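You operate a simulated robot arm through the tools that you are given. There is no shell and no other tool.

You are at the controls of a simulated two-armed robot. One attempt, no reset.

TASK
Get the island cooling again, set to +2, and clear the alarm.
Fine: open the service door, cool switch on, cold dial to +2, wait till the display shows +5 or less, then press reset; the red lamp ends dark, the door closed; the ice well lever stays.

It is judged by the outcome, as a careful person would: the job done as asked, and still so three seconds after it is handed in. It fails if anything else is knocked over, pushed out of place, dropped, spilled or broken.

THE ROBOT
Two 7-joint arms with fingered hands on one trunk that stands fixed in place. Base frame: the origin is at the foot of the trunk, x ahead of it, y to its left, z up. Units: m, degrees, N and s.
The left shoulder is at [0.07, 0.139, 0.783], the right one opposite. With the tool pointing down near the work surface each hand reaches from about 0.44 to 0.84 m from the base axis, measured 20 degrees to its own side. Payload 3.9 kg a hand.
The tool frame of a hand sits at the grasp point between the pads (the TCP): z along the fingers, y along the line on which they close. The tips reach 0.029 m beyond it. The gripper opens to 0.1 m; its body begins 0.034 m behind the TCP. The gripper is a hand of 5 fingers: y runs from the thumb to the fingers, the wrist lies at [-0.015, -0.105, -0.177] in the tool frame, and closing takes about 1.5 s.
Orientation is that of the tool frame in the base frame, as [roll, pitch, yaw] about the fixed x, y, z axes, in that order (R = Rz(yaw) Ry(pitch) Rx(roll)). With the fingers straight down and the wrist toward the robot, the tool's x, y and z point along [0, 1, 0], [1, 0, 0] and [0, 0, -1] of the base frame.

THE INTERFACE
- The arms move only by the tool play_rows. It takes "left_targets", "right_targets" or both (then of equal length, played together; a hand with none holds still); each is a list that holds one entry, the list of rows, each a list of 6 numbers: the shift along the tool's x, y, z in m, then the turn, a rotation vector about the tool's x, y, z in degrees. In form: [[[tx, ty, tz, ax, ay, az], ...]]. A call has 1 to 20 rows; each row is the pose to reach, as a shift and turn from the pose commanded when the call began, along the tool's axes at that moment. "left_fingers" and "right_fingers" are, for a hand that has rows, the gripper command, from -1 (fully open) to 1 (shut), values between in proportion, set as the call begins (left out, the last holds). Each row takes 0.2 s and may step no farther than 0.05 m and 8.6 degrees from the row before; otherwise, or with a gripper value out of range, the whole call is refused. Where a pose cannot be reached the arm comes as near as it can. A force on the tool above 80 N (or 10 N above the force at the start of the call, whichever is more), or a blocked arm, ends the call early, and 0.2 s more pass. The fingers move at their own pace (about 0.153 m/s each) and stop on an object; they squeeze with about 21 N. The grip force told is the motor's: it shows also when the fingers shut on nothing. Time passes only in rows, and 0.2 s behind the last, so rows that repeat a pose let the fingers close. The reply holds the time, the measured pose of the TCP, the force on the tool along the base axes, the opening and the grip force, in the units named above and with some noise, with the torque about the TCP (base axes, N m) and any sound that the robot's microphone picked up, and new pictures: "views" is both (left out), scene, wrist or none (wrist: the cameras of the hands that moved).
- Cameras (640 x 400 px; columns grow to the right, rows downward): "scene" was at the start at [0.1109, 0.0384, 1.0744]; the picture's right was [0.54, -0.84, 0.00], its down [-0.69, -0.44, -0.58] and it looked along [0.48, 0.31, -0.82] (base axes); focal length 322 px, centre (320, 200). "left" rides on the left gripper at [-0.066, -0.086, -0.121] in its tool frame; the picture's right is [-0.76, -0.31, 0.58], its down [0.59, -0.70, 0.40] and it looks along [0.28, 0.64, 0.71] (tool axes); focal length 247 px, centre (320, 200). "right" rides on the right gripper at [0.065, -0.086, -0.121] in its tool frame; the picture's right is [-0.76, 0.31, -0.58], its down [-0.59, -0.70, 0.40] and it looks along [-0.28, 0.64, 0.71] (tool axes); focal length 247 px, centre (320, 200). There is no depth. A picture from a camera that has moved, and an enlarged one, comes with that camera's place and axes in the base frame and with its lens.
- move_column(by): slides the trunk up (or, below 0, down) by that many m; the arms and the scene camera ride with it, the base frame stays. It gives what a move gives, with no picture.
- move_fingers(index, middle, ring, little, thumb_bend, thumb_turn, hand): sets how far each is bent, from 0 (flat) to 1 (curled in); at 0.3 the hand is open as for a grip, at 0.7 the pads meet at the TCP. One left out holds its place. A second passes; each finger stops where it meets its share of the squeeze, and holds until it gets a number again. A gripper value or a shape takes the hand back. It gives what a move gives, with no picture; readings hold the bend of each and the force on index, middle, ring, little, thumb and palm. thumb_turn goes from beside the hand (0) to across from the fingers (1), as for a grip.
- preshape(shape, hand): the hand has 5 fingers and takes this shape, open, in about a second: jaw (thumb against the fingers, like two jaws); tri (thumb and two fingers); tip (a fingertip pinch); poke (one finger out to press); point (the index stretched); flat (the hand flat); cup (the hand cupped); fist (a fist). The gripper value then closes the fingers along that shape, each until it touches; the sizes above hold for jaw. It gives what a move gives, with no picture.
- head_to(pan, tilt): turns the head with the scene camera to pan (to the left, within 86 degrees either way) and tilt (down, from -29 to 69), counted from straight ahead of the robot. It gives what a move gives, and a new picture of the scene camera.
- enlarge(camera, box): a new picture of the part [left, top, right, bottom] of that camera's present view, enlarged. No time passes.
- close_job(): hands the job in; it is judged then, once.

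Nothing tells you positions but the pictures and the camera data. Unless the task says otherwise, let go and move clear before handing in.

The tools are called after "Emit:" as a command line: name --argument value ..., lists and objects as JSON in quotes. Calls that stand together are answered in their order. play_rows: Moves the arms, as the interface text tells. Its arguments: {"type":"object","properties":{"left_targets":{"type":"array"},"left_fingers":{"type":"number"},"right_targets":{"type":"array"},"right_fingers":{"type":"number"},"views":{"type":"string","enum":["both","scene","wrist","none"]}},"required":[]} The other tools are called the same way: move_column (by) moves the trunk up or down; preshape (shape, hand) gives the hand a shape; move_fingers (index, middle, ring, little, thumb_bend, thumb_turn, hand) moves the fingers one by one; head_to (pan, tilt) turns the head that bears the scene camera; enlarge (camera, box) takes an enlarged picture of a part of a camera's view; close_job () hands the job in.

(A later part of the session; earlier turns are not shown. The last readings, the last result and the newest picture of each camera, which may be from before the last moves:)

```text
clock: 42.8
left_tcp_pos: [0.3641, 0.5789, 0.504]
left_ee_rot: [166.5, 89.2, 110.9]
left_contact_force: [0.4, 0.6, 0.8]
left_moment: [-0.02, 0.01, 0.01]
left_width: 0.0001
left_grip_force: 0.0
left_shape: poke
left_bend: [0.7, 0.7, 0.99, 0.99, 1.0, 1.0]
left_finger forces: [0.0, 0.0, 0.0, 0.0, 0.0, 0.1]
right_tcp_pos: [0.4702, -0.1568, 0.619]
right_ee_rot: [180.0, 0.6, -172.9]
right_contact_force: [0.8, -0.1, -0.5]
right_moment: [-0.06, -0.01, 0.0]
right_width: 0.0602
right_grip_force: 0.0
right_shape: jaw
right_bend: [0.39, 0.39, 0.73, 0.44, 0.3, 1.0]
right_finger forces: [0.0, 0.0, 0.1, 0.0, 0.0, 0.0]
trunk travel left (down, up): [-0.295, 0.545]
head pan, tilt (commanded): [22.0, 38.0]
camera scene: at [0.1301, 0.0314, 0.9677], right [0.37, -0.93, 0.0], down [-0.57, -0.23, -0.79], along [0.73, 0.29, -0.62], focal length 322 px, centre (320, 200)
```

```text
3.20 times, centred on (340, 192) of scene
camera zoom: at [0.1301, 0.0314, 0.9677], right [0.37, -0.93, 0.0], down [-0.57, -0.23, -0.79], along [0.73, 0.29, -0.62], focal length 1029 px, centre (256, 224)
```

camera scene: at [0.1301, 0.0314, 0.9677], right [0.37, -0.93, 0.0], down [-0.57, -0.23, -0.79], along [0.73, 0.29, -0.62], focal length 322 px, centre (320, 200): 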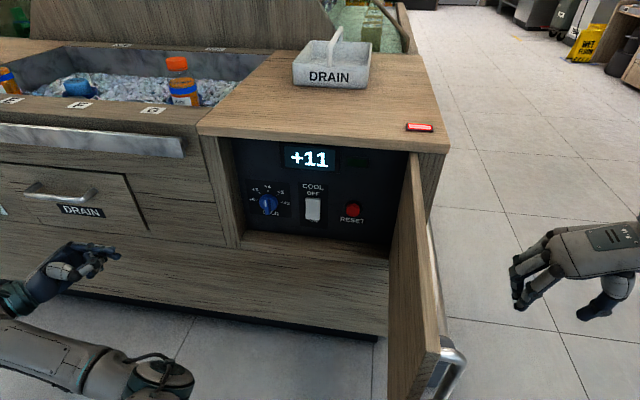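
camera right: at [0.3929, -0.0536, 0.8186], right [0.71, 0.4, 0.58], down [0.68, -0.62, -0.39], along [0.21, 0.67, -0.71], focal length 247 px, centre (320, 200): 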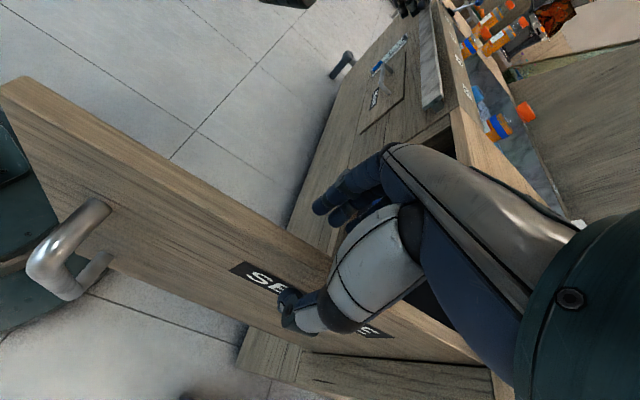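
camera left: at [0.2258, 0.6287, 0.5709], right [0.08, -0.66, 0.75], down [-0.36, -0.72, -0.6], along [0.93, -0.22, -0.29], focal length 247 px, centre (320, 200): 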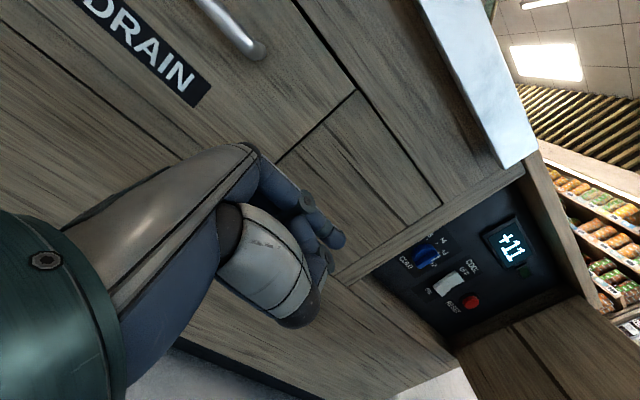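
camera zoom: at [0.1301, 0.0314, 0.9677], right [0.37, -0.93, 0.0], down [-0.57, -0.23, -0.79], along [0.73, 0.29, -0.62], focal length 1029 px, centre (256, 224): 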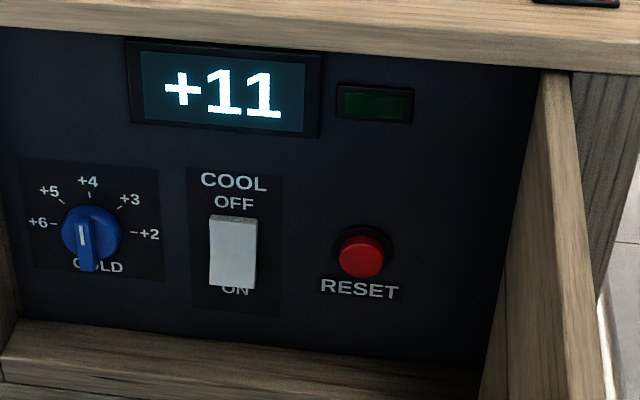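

Now it's clear. The dial's white mark points up at +4 and needs a quarter turn clockwise to +2, and the COOL rocker is OFF (top) with ON at the bottom. I'll look closely at my poking fingers.

Emit:
enlarge --camera "left" --box '[220, 140, 380, 340]'

Emit:
move_fingers --hand "left" --index 0.7 --middle 1.0 --ring 1.0 --little 1.0 --thumb_bend 1.0

Emit:
enlarge --camera "left" --box '[220, 140, 380, 340]'

Emit:
enlarge --camera "scene" --box '[0, 200, 160, 300]'

```text
2.00 times, centred on (300, 240) of left
camera zoom: at [0.2258, 0.6287, 0.571], right [0.08, -0.66, 0.75], down [-0.36, -0.72, -0.6], along [0.93, -0.22, -0.29], focal length 494 px, centre (360, 120)
```

zoom: 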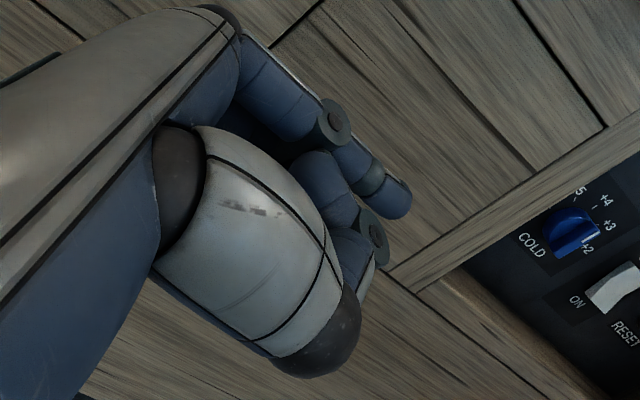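

```text
clock: 43.8
left_tcp_pos: [0.3643, 0.5775, 0.5047]
left_ee_rot: [159.7, 89.3, 104.2]
left_contact_force: [0.3, -0.7, -0.3]
left_moment: [-0.02, -0.01, 0.0]
left_width: 0.0251
left_grip_force: 0.0
left_shape: fingers
left_bend: [0.36, 0.98, 1.0, 1.0, 1.0, 1.0]
left_finger forces: [0.1, 0.1, 0.0, 0.0, 0.0, 0.1]
right_tcp_pos: [0.4709, -0.1572, 0.6184]
right_ee_rot: [180.0, 0.6, -172.9]
right_contact_force: [0.2, 0.1, 0.0]
right_moment: [0.02, 0.0, -0.02]
right_width: 0.0601
right_grip_force: 0.1
right_shape: jaw
right_bend: [0.39, 0.39, 0.73, 0.44, 0.3, 1.0]
right_finger forces: [0.0, 0.0, 0.0, 0.0, 0.0, 0.0]
trunk travel left (down, up): [-0.295, 0.545]
head pan, tilt (commanded): [22.0, 38.0]
```

```text
2.00 times, centred on (300, 240) of left
camera zoom: at [0.2258, 0.6287, 0.5709], right [0.08, -0.66, 0.75], down [-0.36, -0.72, -0.6], along [0.93, -0.22, -0.29], focal length 494 px, centre (360, 120)
```

zoom: 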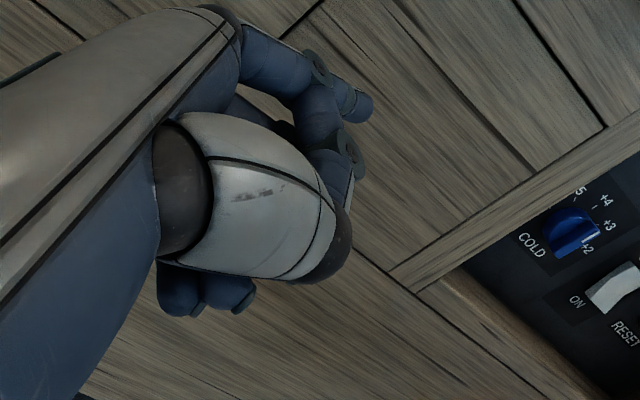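

```text
4.00 times, centred on (80, 250) of scene
camera zoom: at [0.1301, 0.0314, 0.9678], right [0.37, -0.93, 0.0], down [-0.57, -0.23, -0.79], along [0.73, 0.3, -0.62], focal length 1286 px, centre (1280, 0)
```

zoom: 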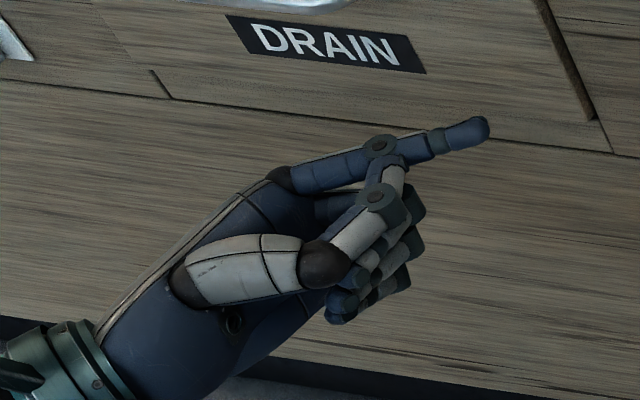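

The index finger is out with its tip about 5 cm to the finger side of the TCP, which is good for pressing. I'll raise the trunk a little for arm room and bring the hand toward the opening, turning it to point roughly forward.

Emit:
move_column --by 0.13

Emit:
play_rows --left_targets '[[[0, -0.0252, 0.019, -5, 0, 0], [0.02, -0.0455, 0.0415, -10, 0, 0], [0.04, -0.0624, 0.0663, -15, 0, 0], [0.06, -0.0761, 0.0932, -20, 0, 0], [0.08, -0.0849, 0.1236, -25, 0, 0], [0.1, -0.0892, 0.151, -30, 0, 0], [0.12, -0.0934, 0.1784, -35, 0, 0], [0.134, -0.0937, 0.2, -40, 0, 0]]]' --views "both"

```text
clock: 45.4
left_tcp_pos: [0.3636, 0.5786, 0.6334]
left_ee_rot: [162.7, 89.1, 107.1]
left_contact_force: [-0.4, -0.6, 0.1]
left_moment: [-0.01, 0.03, 0.01]
left_width: 0.0248
left_grip_force: 0.1
left_shape: fingers
left_bend: [0.36, 0.98, 1.0, 1.0, 1.0, 1.0]
left_finger forces: [0.1, 0.0, 0.1, 0.1, 0.0, 0.1]
right_tcp_pos: [0.4706, -0.1563, 0.7486]
right_ee_rot: [-179.9, 0.6, -172.9]
right_contact_force: [-0.7, -0.2, 1.1]
right_moment: [0.01, 0.01, -0.04]
right_width: 0.06
right_grip_force: 0.0
right_shape: jaw
right_bend: [0.39, 0.39, 0.73, 0.44, 0.3, 1.0]
right_finger forces: [0.0, 0.0, 0.0, 0.0, 0.1, 0.0]
trunk travel left (down, up): [-0.425, 0.415]
head pan, tilt (commanded): [22.0, 38.0]
```

```text
clock: 47.2
left_tcp_pos: [0.3975, 0.3634, 0.4948]
left_ee_rot: [128.6, 89.3, 113.0]
left_contact_force: [-1.4, -0.4, -0.5]
left_moment: [-0.02, 0.03, 0.03]
left_width: 0.0243
left_grip_force: 0.1
left_shape: fingers
left_bend: [0.36, 0.98, 1.0, 1.0, 1.0, 1.0]
left_finger forces: [0.0, 0.0, 0.1, 0.0, 0.0, 0.1]
right_tcp_pos: [0.4697, -0.1584, 0.7478]
right_ee_rot: [179.9, 0.7, -172.9]
right_contact_force: [0.8, -0.4, 0.1]
right_moment: [-0.03, -0.01, 0.02]
right_width: 0.0601
right_grip_force: 0.0
right_shape: jaw
right_bend: [0.39, 0.39, 0.73, 0.44, 0.3, 1.0]
right_finger forces: [0.1, 0.0, 0.0, 0.1, 0.1, 0.0]
trunk travel left (down, up): [-0.425, 0.415]
head pan, tilt (commanded): [22.0, 38.0]
camera scene: at [0.1301, 0.0314, 1.0978], right [0.37, -0.93, 0.0], down [-0.57, -0.23, -0.79], along [0.73, 0.3, -0.62], focal length 322 px, centre (320, 200)
camera left: at [0.2589, 0.3116, 0.5604], right [0.48, -0.46, 0.75], down [0.19, -0.78, -0.6], along [0.86, 0.43, -0.28], focal length 247 px, centre (320, 200)
```

scene: 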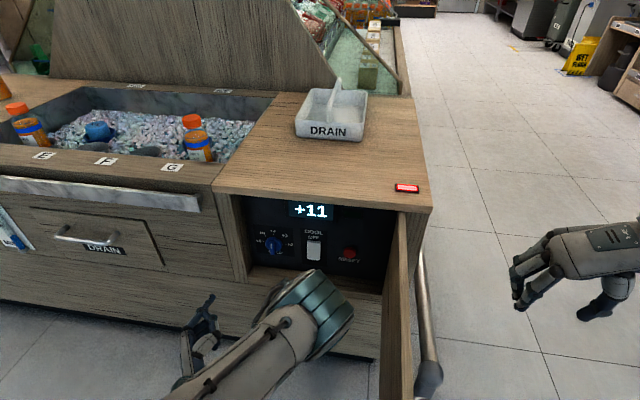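
left: 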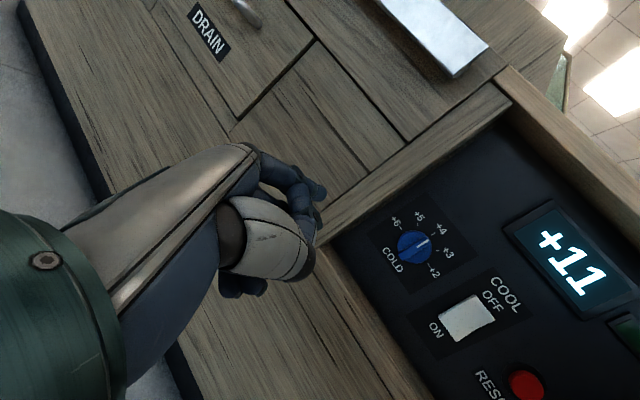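

The hand is in front of the opening, with the elbow between it and the open door. I'll turn it to about −30° to keep the wrist away from the door and move toward the COOL switch, checking the elbow.

Emit:
play_rows --left_targets '[[[0.001, -0.021, 0.02, 2.4, 0, 0], [0.003, -0.042, 0.04, 4.8, 0, 0], [0.004, -0.063, 0.06, 7.2, 0, 0], [0.005, -0.084, 0.08, 9.6, 0, 0], [0.007, -0.105, 0.1, 12, 0, 0], [0.008, -0.1251, 0.1206, 14.4, 0, 0]]]' --views "both"

Emit:
enlarge --camera "left" --box '[240, 130, 560, 330]'

```text
clock: 48.6
left_tcp_pos: [0.4816, 0.2093, 0.4861]
left_ee_rot: [145.3, 89.2, 115.3]
left_contact_force: [0.0, -0.6, 0.0]
left_moment: [0.03, 0.01, 0.01]
left_width: 0.0247
left_grip_force: 0.1
left_shape: fingers
left_bend: [0.36, 0.98, 1.0, 1.0, 1.0, 1.0]
left_finger forces: [0.0, 0.0, 0.0, 0.1, 0.0, 0.1]
right_tcp_pos: [0.4701, -0.1576, 0.7484]
right_ee_rot: [-180.0, 0.6, -172.9]
right_contact_force: [-1.0, -0.1, -0.7]
right_moment: [0.04, 0.01, 0.01]
right_width: 0.0596
right_grip_force: 0.1
right_shape: jaw
right_bend: [0.39, 0.39, 0.73, 0.44, 0.3, 1.0]
right_finger forces: [0.1, 0.0, 0.0, 0.1, 0.0, 0.1]
trunk travel left (down, up): [-0.425, 0.415]
head pan, tilt (commanded): [22.0, 38.0]
camera scene: at [0.1301, 0.0314, 1.0978], right [0.37, -0.93, 0.0], down [-0.57, -0.23, -0.79], along [0.73, 0.3, -0.62], focal length 322 px, centre (320, 200)
camera left: at [0.3345, 0.1957, 0.5519], right [0.35, -0.56, 0.75], down [-0.01, -0.8, -0.6], along [0.94, 0.2, -0.29], focal length 247 px, centre (320, 200)
```

scene: 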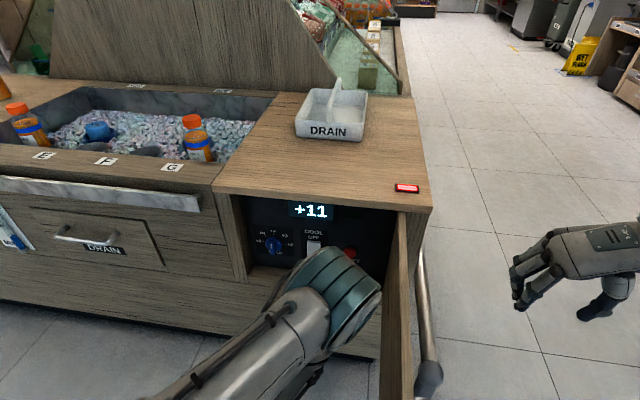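
left: 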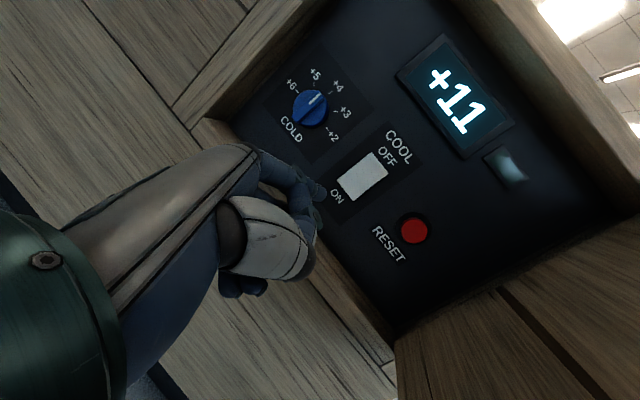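

```text
2.00 times, centred on (400, 230) of left
camera zoom: at [0.3345, 0.1957, 0.5519], right [0.35, -0.56, 0.75], down [-0.01, -0.8, -0.6], along [0.94, 0.2, -0.29], focal length 494 px, centre (160, 140)
```

zoom: 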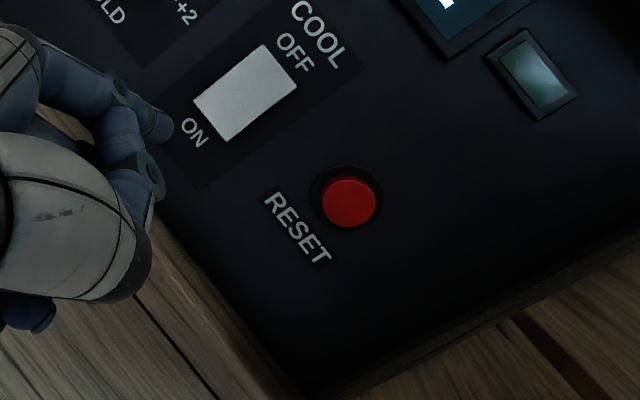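

The wrist camera now gives an excellent view: switch ON end at about (0.62, 0.246, 0.50), RESET at (0.640, 0.163, 0.529). I'll move the fingertip to 3 cm in front of the rocker's lower (ON) end.

Emit:
play_rows --left_targets '[[[-0.002, 0.01, 0.018, 0, 0, 0], [-0.003, 0.02, 0.036, 0, 0, 0], [-0.004, 0.0296, 0.0533, 0, 0, 0]]]' --views "both"

Emit:
enlarge --camera "left" --box '[240, 130, 480, 280]'

```text
clock: 49.4
left_tcp_pos: [0.5427, 0.2101, 0.4913]
left_ee_rot: [141.1, 89.2, 111.1]
left_contact_force: [-0.2, -0.1, 0.1]
left_moment: [-0.02, 0.03, -0.01]
left_width: 0.0244
left_grip_force: 0.0
left_shape: fingers
left_bend: [0.36, 0.98, 1.0, 1.0, 1.0, 1.0]
left_finger forces: [0.0, 0.1, 0.0, 0.0, 0.1, 0.0]
right_tcp_pos: [0.4713, -0.1571, 0.7482]
right_ee_rot: [-180.0, 0.6, -172.8]
right_contact_force: [-0.1, 0.0, 0.7]
right_moment: [0.0, 0.01, 0.01]
right_width: 0.0603
right_grip_force: 0.0
right_shape: jaw
right_bend: [0.39, 0.39, 0.73, 0.44, 0.3, 1.0]
right_finger forces: [0.0, 0.0, 0.0, 0.0, 0.0, 0.0]
trunk travel left (down, up): [-0.425, 0.415]
head pan, tilt (commanded): [22.0, 38.0]
camera scene: at [0.1301, 0.0315, 1.0978], right [0.37, -0.93, 0.0], down [-0.57, -0.23, -0.79], along [0.73, 0.3, -0.62], focal length 322 px, centre (320, 200)
camera left: at [0.3959, 0.1957, 0.5565], right [0.35, -0.56, 0.75], down [-0.01, -0.8, -0.6], along [0.94, 0.2, -0.28], focal length 247 px, centre (320, 200)
```

scene: 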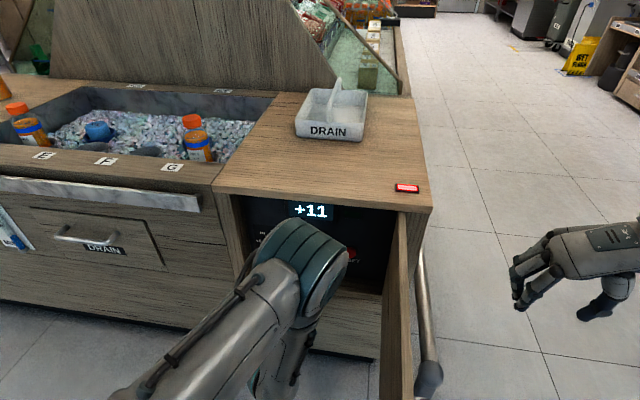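
left: 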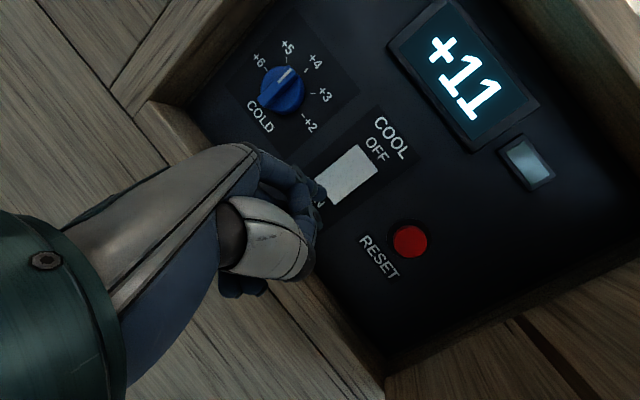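

```text
2.67 times, centred on (360, 205) of left
camera zoom: at [0.3959, 0.1957, 0.5565], right [0.35, -0.56, 0.75], down [-0.01, -0.8, -0.6], along [0.94, 0.2, -0.28], focal length 659 px, centre (213, 187)
```

zoom: 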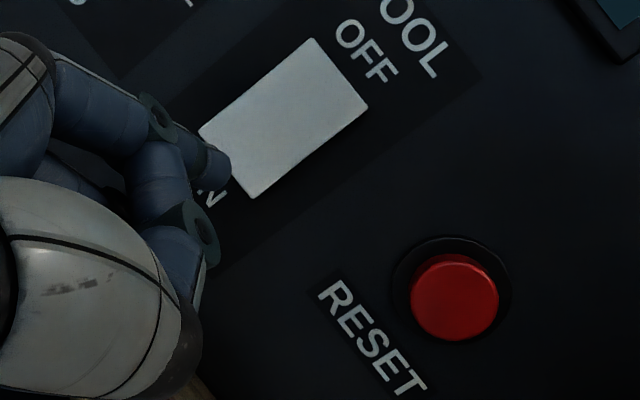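

The fingertip is lined up with the ON end of the rocker. I'll press straight in along the panel's normal.

Emit:
play_rows --left_targets '[[[0, 0.0102, 0.011, 0, 0, 0], [0, 0.0171, 0.0183, 0, 0, 0], [0, 0.0225, 0.0241, 0, 0, 0], [0, 0.0266, 0.0285, 0, 0, 0], [0, 0.03, 0.0322, 0, 0, 0]]]' --views "wrist"

Emit:
enlarge --camera "left" --box '[240, 100, 480, 250]'

```text
clock: 50.6
left_tcp_pos: [0.5804, 0.2207, 0.4891]
left_ee_rot: [161.1, 88.9, 131.4]
left_contact_force: [-52.0, 2.1, -5.1]
left_moment: [-0.13, -0.38, 1.2]
left_width: 0.0188
left_grip_force: 25.2
left_shape: fingers
left_bend: [0.43, 0.99, 1.0, 1.0, 0.98, 1.0]
left_finger forces: [50.5, 0.0, 0.1, 0.1, 0.0, 0.0]
right_tcp_pos: [0.4675, -0.1561, 0.7497]
right_ee_rot: [-179.9, 0.8, -172.8]
right_contact_force: [0.3, -0.1, 0.0]
right_moment: [-0.02, 0.02, 0.0]
right_width: 0.0598
right_grip_force: 0.0
right_shape: jaw
right_bend: [0.39, 0.39, 0.73, 0.44, 0.3, 1.0]
right_finger forces: [0.1, 0.1, 0.1, 0.1, 0.1, 0.0]
trunk travel left (down, up): [-0.425, 0.415]
head pan, tilt (commanded): [22.0, 38.0]
camera left: at [0.4345, 0.2053, 0.556], right [0.36, -0.56, 0.75], down [-0.01, -0.8, -0.6], along [0.93, 0.21, -0.29], focal length 247 px, centre (320, 200)
```

left: 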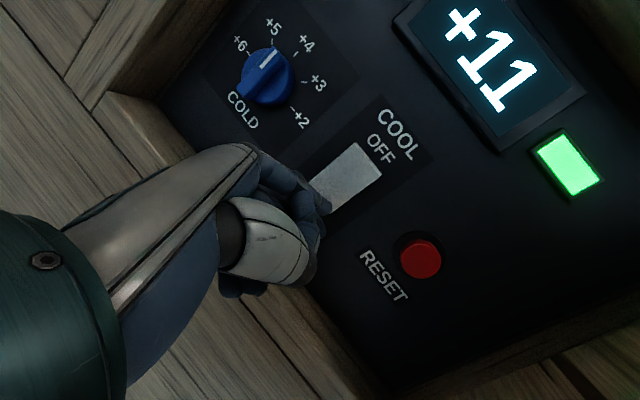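

```text
2.67 times, centred on (360, 175) of left
camera zoom: at [0.4345, 0.2053, 0.556], right [0.36, -0.56, 0.75], down [-0.01, -0.8, -0.6], along [0.93, 0.21, -0.29], focal length 659 px, centre (213, 267)
```

zoom: 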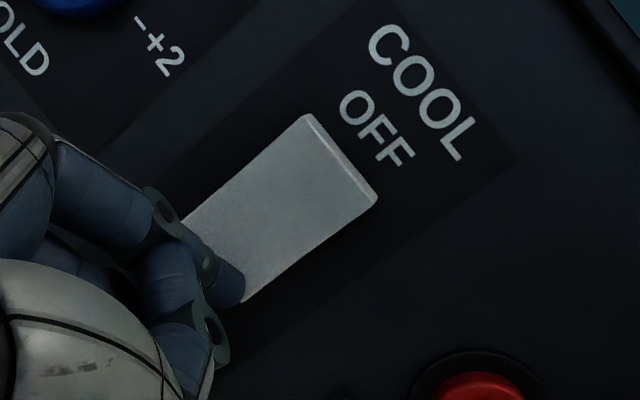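

The green lamp lit, so cooling is ON. I'll back straight off the panel.

Emit:
play_rows --left_targets '[[[0, -0.017, -0.018, 0, 0, 0], [0, -0.034, -0.036, 0, 0, 0], [0, -0.05, -0.06, 0, 0, 0]]]' --views "both"

Emit:
enlarge --camera "left" --box '[220, 20, 460, 170]'

```text
clock: 51.4
left_tcp_pos: [0.5106, 0.205, 0.4905]
left_ee_rot: [125.1, 89.2, 95.0]
left_contact_force: [-0.5, 0.0, 0.5]
left_moment: [0.01, -0.01, 0.02]
left_width: 0.022
left_grip_force: 0.0
left_shape: fingers
left_bend: [0.39, 0.99, 1.0, 1.0, 0.98, 1.0]
left_finger forces: [0.0, 0.0, 0.1, 0.0, 0.0, 0.1]
right_tcp_pos: [0.4702, -0.1567, 0.7477]
right_ee_rot: [179.9, 0.5, -172.9]
right_contact_force: [-0.6, -0.5, 0.1]
right_moment: [0.0, -0.01, 0.0]
right_width: 0.0602
right_grip_force: 0.0
right_shape: jaw
right_bend: [0.39, 0.39, 0.73, 0.44, 0.3, 1.0]
right_finger forces: [0.0, 0.0, 0.1, 0.0, 0.1, 0.0]
trunk travel left (down, up): [-0.425, 0.415]
head pan, tilt (commanded): [22.0, 38.0]
camera scene: at [0.13, 0.0314, 1.0979], right [0.37, -0.93, 0.0], down [-0.57, -0.23, -0.79], along [0.73, 0.3, -0.62], focal length 322 px, centre (320, 200)
camera left: at [0.3634, 0.1904, 0.5575], right [0.35, -0.56, 0.75], down [-0.01, -0.8, -0.6], along [0.94, 0.2, -0.28], focal length 247 px, centre (320, 200)
```

scene: 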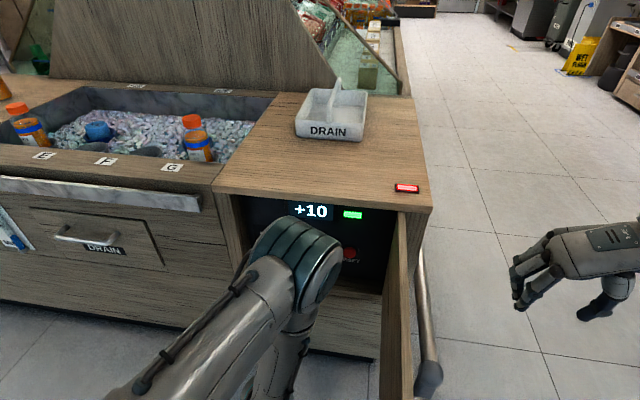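
left: 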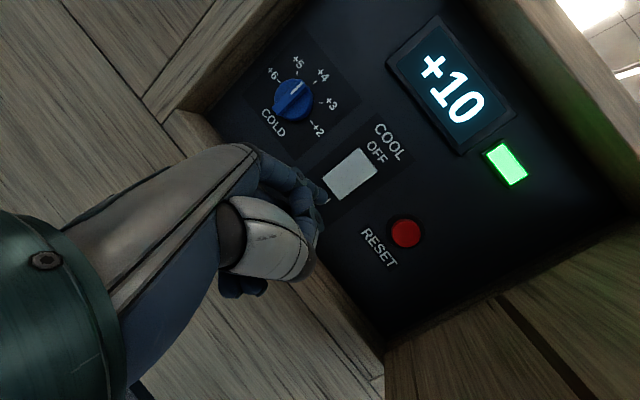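

```text
2.67 times, centred on (340, 95) of left
camera zoom: at [0.3634, 0.1904, 0.5575], right [0.35, -0.56, 0.75], down [-0.01, -0.8, -0.6], along [0.94, 0.2, -0.28], focal length 659 px, centre (267, 480)
```

zoom: 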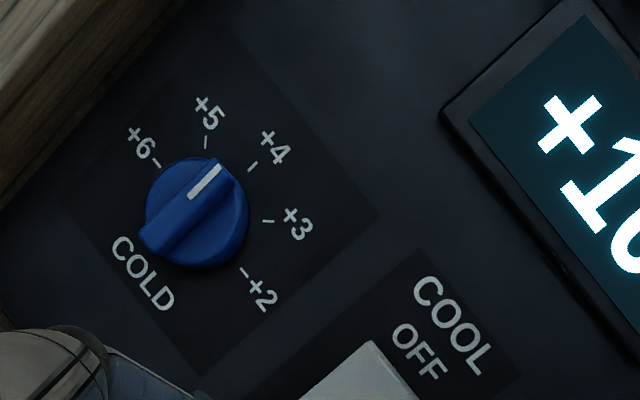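

Display is falling (+10) and the dial is clearly visible. I make its centre about (0.607, 0.346, 0.526), with a bar knob about 4 cm across. I'll push the bar's lower end clockwise with the fingertip, so first I'll line up to its lower right.

Emit:
move_fingers --hand "left" --index 0.33

Emit:
play_rows --left_targets '[[[-0.003, 0.0055, -0.0205, -7.5, 0, 0], [-0.006, 0.0228, -0.0305, -15, 0, 0], [-0.009, 0.0426, -0.0362, -22.5, 0, 0], [-0.0115, 0.0557, -0.0322, -30, 0, 0]]]' --views "both"

Emit:
enlarge --camera "left" --box '[240, 100, 480, 250]'

```text
clock: 52.4
left_tcp_pos: [0.5093, 0.2065, 0.4907]
left_ee_rot: [139.3, 89.2, 109.2]
left_contact_force: [0.8, 0.2, -0.1]
left_moment: [-0.01, 0.02, 0.0]
left_width: 0.025
left_grip_force: 0.0
left_shape: fingers
left_bend: [0.32, 0.99, 1.0, 1.0, 0.98, 1.0]
left_finger forces: [0.0, 0.1, 0.1, 0.0, 0.0, 0.0]
right_tcp_pos: [0.4705, -0.1569, 0.7492]
right_ee_rot: [-180.0, 0.5, -172.9]
right_contact_force: [-0.4, -0.6, -0.3]
right_moment: [0.01, -0.03, 0.01]
right_width: 0.0601
right_grip_force: 0.0
right_shape: jaw
right_bend: [0.39, 0.39, 0.73, 0.44, 0.3, 1.0]
right_finger forces: [0.0, 0.0, 0.1, 0.0, 0.1, 0.1]
trunk travel left (down, up): [-0.425, 0.415]
head pan, tilt (commanded): [22.0, 38.0]
```

```text
clock: 53.4
left_tcp_pos: [0.5085, 0.2688, 0.504]
left_ee_rot: [110.4, 89.2, 110.6]
left_contact_force: [-0.2, 0.2, -0.2]
left_moment: [0.01, 0.0, 0.01]
left_width: 0.0249
left_grip_force: 0.0
left_shape: fingers
left_bend: [0.32, 0.99, 1.0, 1.0, 0.98, 1.0]
left_finger forces: [0.0, 0.0, 0.0, 0.0, 0.1, 0.1]
right_tcp_pos: [0.4708, -0.1576, 0.7475]
right_ee_rot: [-180.0, 0.6, -172.9]
right_contact_force: [-0.2, -0.5, -0.4]
right_moment: [-0.03, -0.04, 0.02]
right_width: 0.0601
right_grip_force: 0.1
right_shape: jaw
right_bend: [0.39, 0.39, 0.73, 0.44, 0.3, 1.0]
right_finger forces: [0.0, 0.0, 0.0, 0.0, 0.0, 0.1]
trunk travel left (down, up): [-0.425, 0.415]
head pan, tilt (commanded): [22.0, 38.0]
camera scene: at [0.1301, 0.0315, 1.0978], right [0.37, -0.93, 0.0], down [-0.57, -0.23, -0.79], along [0.73, 0.3, -0.62], focal length 322 px, centre (320, 200)
camera left: at [0.3888, 0.1828, 0.5677], right [0.58, -0.31, 0.75], down [0.4, -0.69, -0.6], along [0.71, 0.65, -0.28], focal length 247 px, centre (320, 200)
```

scene: 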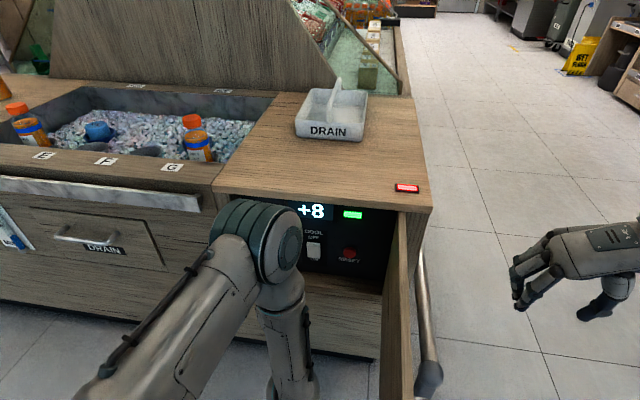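
left: 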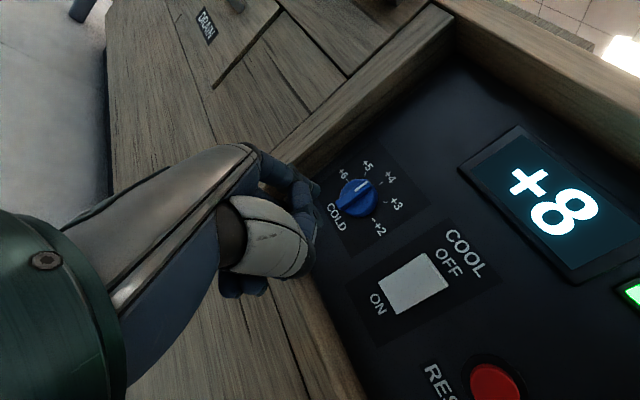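

```text
2.67 times, centred on (360, 175) of left
camera zoom: at [0.3888, 0.1828, 0.5677], right [0.58, -0.31, 0.75], down [0.4, -0.69, -0.6], along [0.71, 0.65, -0.28], focal length 659 px, centre (213, 267)
```

zoom: 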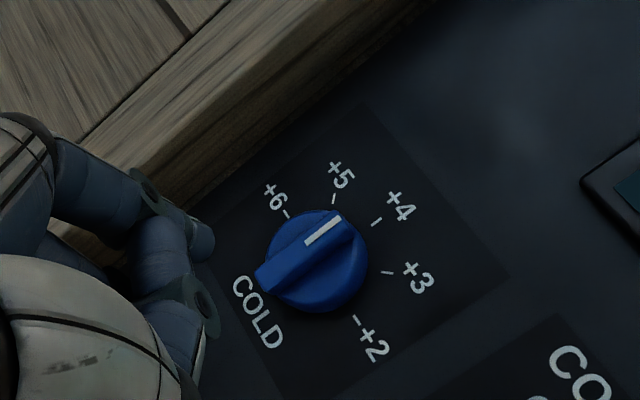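

Display is at +8 already, and the model matches the image to about a millimetre. I'll move the fingertip to just in front of the panel, lower-right of the knob's bar.

Emit:
play_rows --left_targets '[[[0.0, -0.006, 0.015, 0, 0, 0], [0.001, -0.006, 0.03, 0, 0, 0], [0.001, -0.006, 0.0435, 0, 0, 0]]]' --views "wrist"

Emit:
enlarge --camera "left" --box '[240, 120, 400, 220]'

```text
clock: 54.2
left_tcp_pos: [0.5539, 0.2645, 0.502]
left_ee_rot: [107.7, 89.3, 107.8]
left_contact_force: [0.4, -0.1, 0.4]
left_moment: [-0.01, 0.02, -0.01]
left_width: 0.0247
left_grip_force: 0.0
left_shape: fingers
left_bend: [0.32, 0.99, 1.0, 1.0, 0.98, 1.0]
left_finger forces: [0.0, 0.0, 0.1, 0.0, 0.0, 0.0]
right_tcp_pos: [0.4707, -0.1573, 0.7469]
right_ee_rot: [180.0, 0.5, -172.9]
right_contact_force: [0.4, -0.8, -0.1]
right_moment: [0.0, 0.0, 0.0]
right_width: 0.0598
right_grip_force: 0.1
right_shape: jaw
right_bend: [0.39, 0.39, 0.73, 0.44, 0.3, 1.0]
right_finger forces: [0.0, 0.1, 0.0, 0.0, 0.0, 0.0]
trunk travel left (down, up): [-0.425, 0.415]
head pan, tilt (commanded): [22.0, 38.0]
camera left: at [0.4331, 0.1772, 0.5674], right [0.58, -0.32, 0.75], down [0.4, -0.7, -0.6], along [0.71, 0.65, -0.28], focal length 247 px, centre (320, 200)
```

left: 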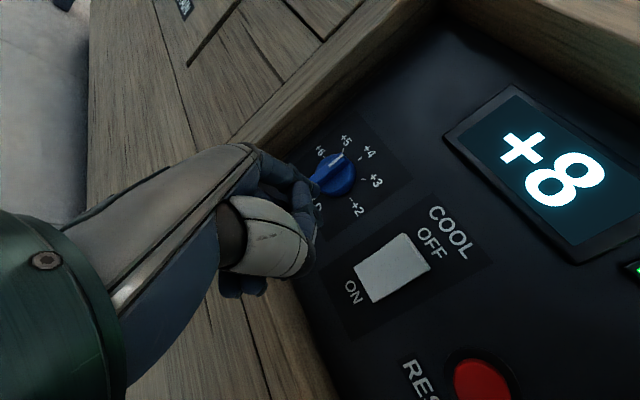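

```text
4.00 times, centred on (320, 170) of left
camera zoom: at [0.4331, 0.1772, 0.5674], right [0.58, -0.32, 0.75], down [0.4, -0.7, -0.6], along [0.71, 0.65, -0.28], focal length 988 px, centre (320, 320)
```

zoom: 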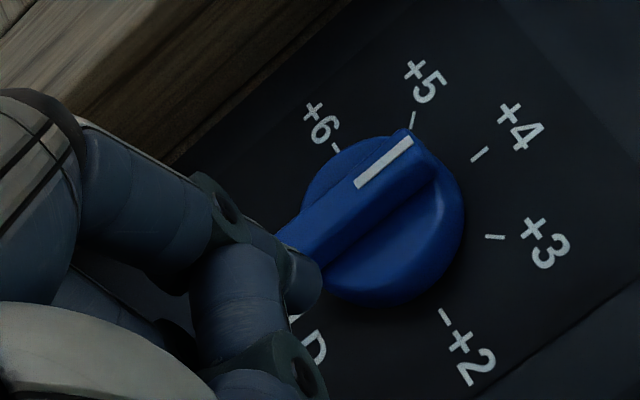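

The fingertip will come in about 19 mm right and 14 mm below the dial's centre, just clear of the bar. I'll insert along the normal.

Emit:
play_rows --left_targets '[[[0, 0.0018, 0.0078, 0, 0, 0], [0, 0.0036, 0.0156, 0, 0, 0], [0, 0.0051, 0.022, 0, 0, 0]]]' --views "wrist"

Emit:
enlarge --camera "left" --box '[240, 120, 400, 220]'

```text
clock: 55.0
left_tcp_pos: [0.573, 0.2691, 0.502]
left_ee_rot: [115.9, 89.1, 116.0]
left_contact_force: [-0.2, -0.3, -0.4]
left_moment: [-0.02, -0.02, 0.01]
left_width: 0.025
left_grip_force: 0.0
left_shape: fingers
left_bend: [0.32, 0.99, 1.0, 1.0, 0.98, 1.0]
left_finger forces: [0.1, 0.0, 0.0, 0.1, 0.0, 0.1]
right_tcp_pos: [0.47, -0.1572, 0.7478]
right_ee_rot: [180.0, 0.5, -172.9]
right_contact_force: [0.8, -0.2, -0.5]
right_moment: [0.02, -0.01, -0.01]
right_width: 0.0602
right_grip_force: 0.0
right_shape: jaw
right_bend: [0.39, 0.39, 0.73, 0.44, 0.3, 1.0]
right_finger forces: [0.1, 0.0, 0.0, 0.0, 0.1, 0.0]
trunk travel left (down, up): [-0.425, 0.415]
head pan, tilt (commanded): [22.0, 38.0]
camera left: at [0.454, 0.1821, 0.5671], right [0.58, -0.32, 0.75], down [0.4, -0.69, -0.6], along [0.71, 0.65, -0.28], focal length 247 px, centre (320, 200)
```

left: 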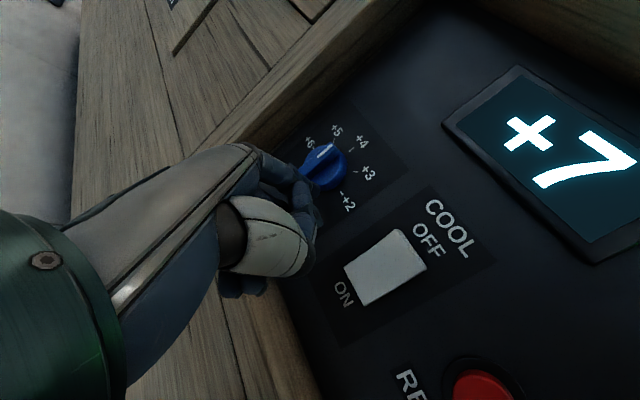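

```text
4.00 times, centred on (320, 170) of left
camera zoom: at [0.454, 0.1821, 0.5671], right [0.58, -0.32, 0.75], down [0.4, -0.69, -0.6], along [0.71, 0.65, -0.28], focal length 988 px, centre (320, 320)
```

zoom: 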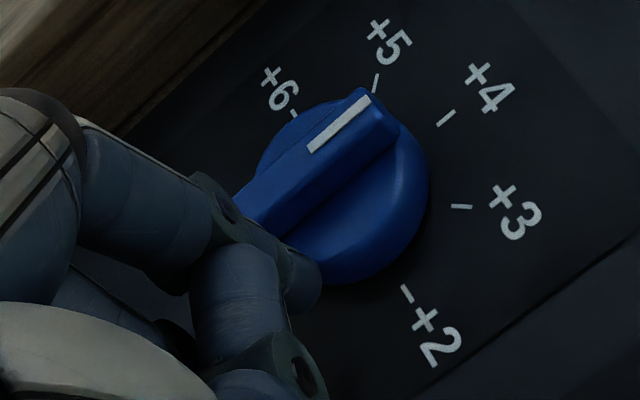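

The fingertip is beside the bar's lower end with no contact. I'll start sweeping it left and around (clockwise) and check the knob follows.

Emit:
play_rows --left_targets '[[[0.0025, 0.0054, 0.0003, 0, 0, 0], [0.004, 0.009, 0.0, 0, 0, 0], [0.0053, 0.0122, -0.0007, 0, 0, 0], [0.0064, 0.0173, -0.0019, 0, 0, 0]]]' --views "wrist"

Emit:
enlarge --camera "left" --box '[240, 120, 400, 220]'

```text
clock: 56.0
left_tcp_pos: [0.5721, 0.2853, 0.4965]
left_ee_rot: [113.5, 89.1, 113.5]
left_contact_force: [0.1, 0.4, -0.4]
left_moment: [0.01, 0.0, -0.04]
left_width: 0.0246
left_grip_force: 0.1
left_shape: fingers
left_bend: [0.32, 0.99, 1.0, 1.0, 0.98, 1.0]
left_finger forces: [0.6, 0.1, 0.0, 0.0, 0.0, 0.1]
right_tcp_pos: [0.4703, -0.1563, 0.7483]
right_ee_rot: [180.0, 0.6, -172.8]
right_contact_force: [0.0, -1.0, 0.1]
right_moment: [0.01, 0.02, -0.03]
right_width: 0.0601
right_grip_force: 0.2
right_shape: jaw
right_bend: [0.39, 0.39, 0.73, 0.44, 0.3, 1.0]
right_finger forces: [0.0, 0.0, 0.0, 0.0, 0.1, 0.1]
trunk travel left (down, up): [-0.425, 0.415]
head pan, tilt (commanded): [22.0, 38.0]
camera left: at [0.4524, 0.1992, 0.5611], right [0.58, -0.32, 0.75], down [0.4, -0.7, -0.6], along [0.71, 0.65, -0.28], focal length 247 px, centre (320, 200)
```

left: 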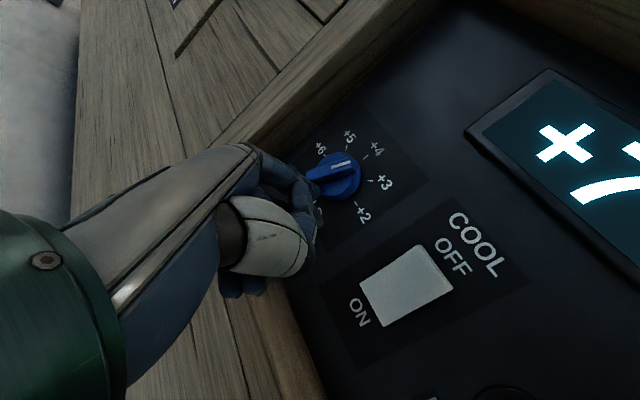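

```text
4.00 times, centred on (320, 170) of left
camera zoom: at [0.4524, 0.1992, 0.5611], right [0.58, -0.32, 0.75], down [0.4, -0.7, -0.6], along [0.71, 0.65, -0.28], focal length 988 px, centre (320, 320)
```

zoom: 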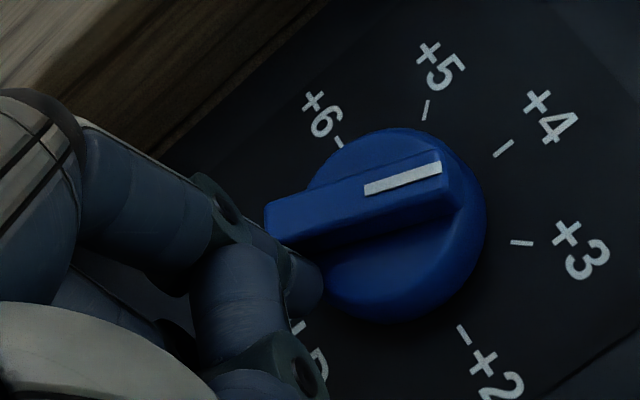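

The knob follows nicely, now between +4 and +3. I'll continue the arc.

Emit:
play_rows --left_targets '[[[-0.0002, 0.0052, -0.0012, 0, 0, 0], [-0.0018, 0.0102, -0.0023, 0, 0, 0], [-0.0047, 0.0146, -0.0033, 0, 0, 0]]]' --views "wrist"

Emit:
enlarge --camera "left" --box '[240, 120, 400, 220]'

```text
clock: 56.8
left_tcp_pos: [0.5695, 0.3, 0.5005]
left_ee_rot: [113.4, 89.1, 113.5]
left_contact_force: [-0.1, -0.3, -0.9]
left_moment: [0.02, -0.01, -0.03]
left_width: 0.0249
left_grip_force: 0.1
left_shape: fingers
left_bend: [0.32, 0.99, 1.0, 1.0, 0.98, 1.0]
left_finger forces: [0.5, 0.0, 0.1, 0.0, 0.0, 0.0]
right_tcp_pos: [0.47, -0.1575, 0.7479]
right_ee_rot: [180.0, 0.5, -172.9]
right_contact_force: [-0.1, 0.2, 0.5]
right_moment: [0.0, 0.0, 0.01]
right_width: 0.0604
right_grip_force: 0.1
right_shape: jaw
right_bend: [0.39, 0.39, 0.73, 0.44, 0.3, 1.0]
right_finger forces: [0.0, 0.0, 0.0, 0.0, 0.0, 0.0]
trunk travel left (down, up): [-0.425, 0.415]
head pan, tilt (commanded): [22.0, 38.0]
camera left: at [0.4491, 0.2137, 0.5653], right [0.58, -0.32, 0.75], down [0.4, -0.69, -0.6], along [0.71, 0.65, -0.28], focal length 247 px, centre (320, 200)
```

left: 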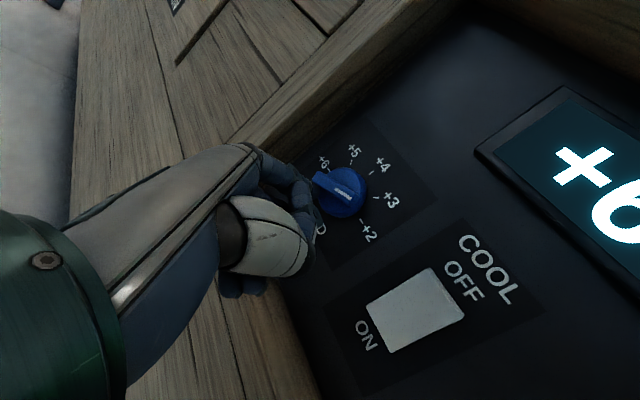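

```text
4.00 times, centred on (320, 170) of left
camera zoom: at [0.4491, 0.2137, 0.5653], right [0.58, -0.32, 0.75], down [0.4, -0.69, -0.6], along [0.71, 0.65, -0.28], focal length 988 px, centre (320, 320)
```

zoom: 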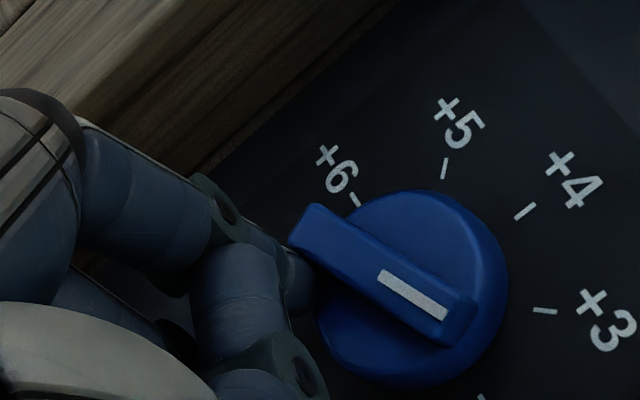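

The pointer is about halfway between +3 and +2. I'll continue another ~23°.

Emit:
play_rows --left_targets '[[[-0.0031, 0.0029, -0.0007, 0, 0, 0], [-0.0064, 0.005, -0.0011, 0, 0, 0]]]' --views "wrist"

Emit:
enlarge --camera "left" --box '[240, 140, 400, 240]'

```text
clock: 57.4
left_tcp_pos: [0.5686, 0.3059, 0.5072]
left_ee_rot: [103.7, 89.2, 103.8]
left_contact_force: [-0.7, -1.4, -1.7]
left_moment: [-0.08, 0.03, 0.0]
left_width: 0.025
left_grip_force: 0.8
left_shape: fingers
left_bend: [0.32, 0.99, 1.0, 1.0, 0.98, 1.0]
left_finger forces: [1.3, 0.0, 0.1, 0.1, 0.0, 0.0]
right_tcp_pos: [0.4711, -0.1567, 0.7481]
right_ee_rot: [-180.0, 0.5, -172.9]
right_contact_force: [-0.2, -0.4, 0.2]
right_moment: [-0.02, -0.05, -0.02]
right_width: 0.0601
right_grip_force: 0.1
right_shape: jaw
right_bend: [0.39, 0.39, 0.73, 0.44, 0.3, 1.0]
right_finger forces: [0.0, 0.0, 0.0, 0.1, 0.0, 0.1]
trunk travel left (down, up): [-0.425, 0.415]
head pan, tilt (commanded): [22.0, 38.0]
camera left: at [0.4474, 0.2188, 0.5719], right [0.58, -0.32, 0.75], down [0.4, -0.7, -0.6], along [0.71, 0.65, -0.28], focal length 247 px, centre (320, 200)
```

left: 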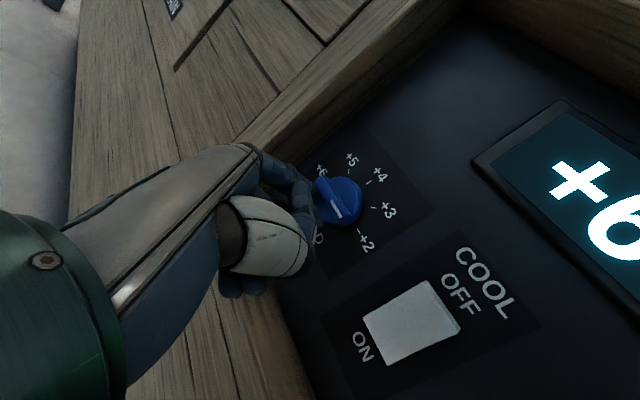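

```text
4.00 times, centred on (320, 190) of left
camera zoom: at [0.4474, 0.2188, 0.5719], right [0.58, -0.32, 0.75], down [0.4, -0.7, -0.6], along [0.71, 0.65, -0.28], focal length 988 px, centre (320, 240)
```

zoom: 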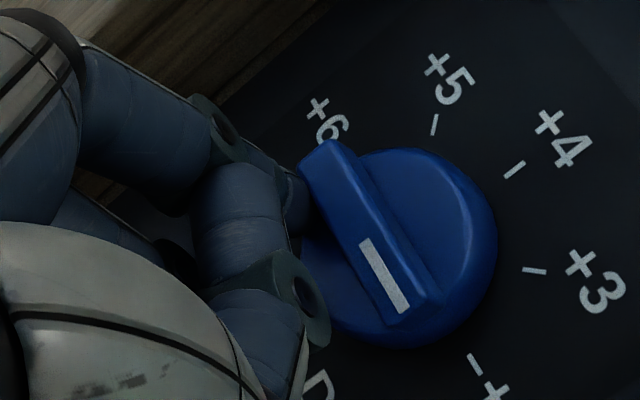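

The pointer now lines up with +2. I'll ease the finger down away from the bar, back straight out and verify.

Emit:
play_rows --left_targets '[[[0.004, 0.0, 0.0, 0, 0, 0], [0.004, -0.005, -0.02, 0, 0, 0], [0.004, -0.0113, -0.0487, 0, 0, 0], [0.004, -0.03, -0.075, 0, 0, 0]]]' --views "both"

Emit:
enlarge --camera "left" --box '[280, 120, 480, 245]'

```text
clock: 58.4
left_tcp_pos: [0.4932, 0.276, 0.5034]
left_ee_rot: [104.2, 89.2, 104.4]
left_contact_force: [0.5, 0.1, 0.6]
left_moment: [0.02, 0.05, -0.01]
left_width: 0.0246
left_grip_force: 0.1
left_shape: fingers
left_bend: [0.32, 0.99, 1.0, 1.0, 0.98, 1.0]
left_finger forces: [0.0, 0.1, 0.0, 0.0, 0.0, 0.1]
right_tcp_pos: [0.4701, -0.1562, 0.748]
right_ee_rot: [-180.0, 0.6, -172.8]
right_contact_force: [0.3, 0.4, 0.6]
right_moment: [0.0, 0.02, 0.03]
right_width: 0.0603
right_grip_force: 0.1
right_shape: jaw
right_bend: [0.39, 0.39, 0.73, 0.44, 0.3, 1.0]
right_finger forces: [0.1, 0.0, 0.0, 0.1, 0.0, 0.0]
trunk travel left (down, up): [-0.425, 0.415]
head pan, tilt (commanded): [22.0, 38.0]
camera scene: at [0.1301, 0.0313, 1.0978], right [0.37, -0.93, 0.0], down [-0.57, -0.23, -0.79], along [0.73, 0.3, -0.62], focal length 322 px, centre (320, 200)
camera left: at [0.3724, 0.1885, 0.5679], right [0.58, -0.32, 0.75], down [0.4, -0.69, -0.6], along [0.71, 0.65, -0.28], focal length 247 px, centre (320, 200)
```

scene: 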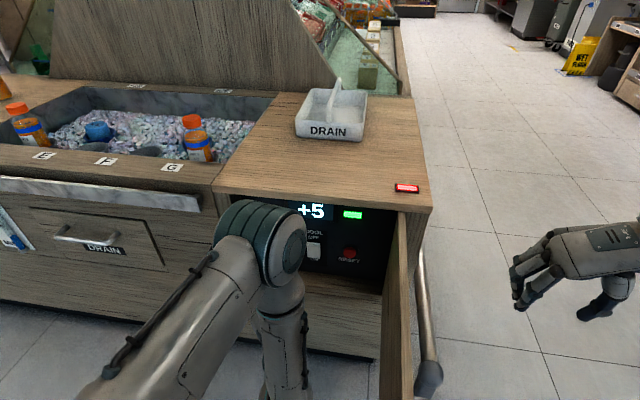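
left: 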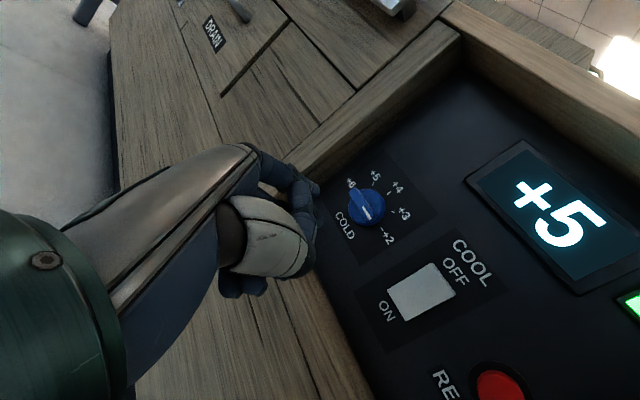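

```text
3.20 times, centred on (380, 182) of left
camera zoom: at [0.3724, 0.1885, 0.5679], right [0.58, -0.32, 0.75], down [0.4, -0.69, -0.6], along [0.71, 0.65, -0.28], focal length 790 px, centre (128, 256)
```

zoom: 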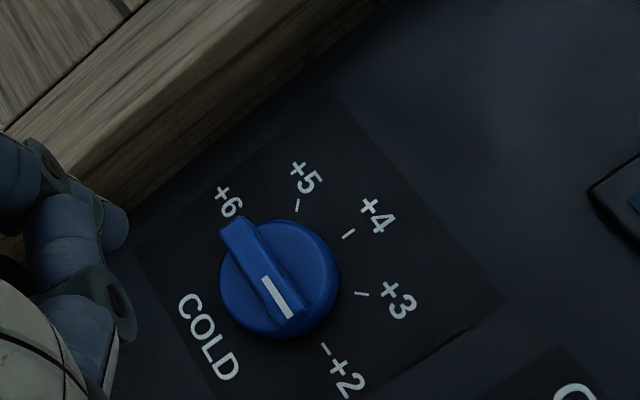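

Display shows +5 and the pointer is at +2. I'll check the dial's alignment more closely.

Emit:
enlarge --camera "left" --box '[332, 170, 412, 250]'

Emit:
enlarge --camera "scene" --box '[230, 170, 430, 295]'

```text
5.00 times, centred on (372, 210) of left
camera zoom: at [0.3724, 0.1885, 0.5679], right [0.58, -0.32, 0.75], down [0.4, -0.69, -0.6], along [0.71, 0.65, -0.28], focal length 1235 px, centre (60, 150)
```

zoom: 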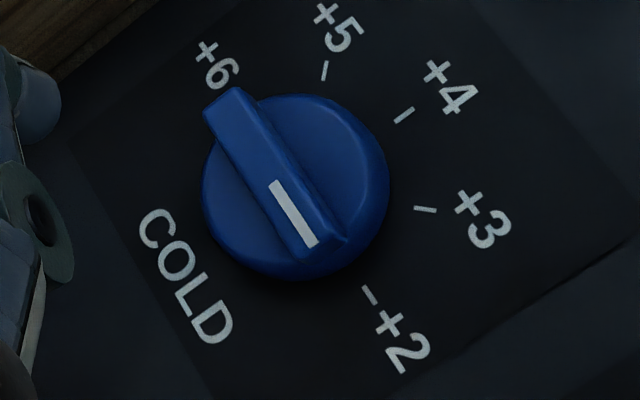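

```text
3.20 times, centred on (330, 232) of scene
camera zoom: at [0.1301, 0.0313, 1.0978], right [0.37, -0.93, 0.0], down [-0.57, -0.23, -0.79], along [0.73, 0.3, -0.62], focal length 1029 px, centre (288, 96)
```

zoom: 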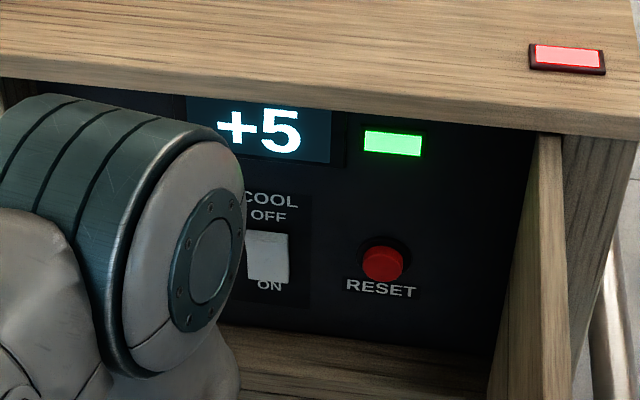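

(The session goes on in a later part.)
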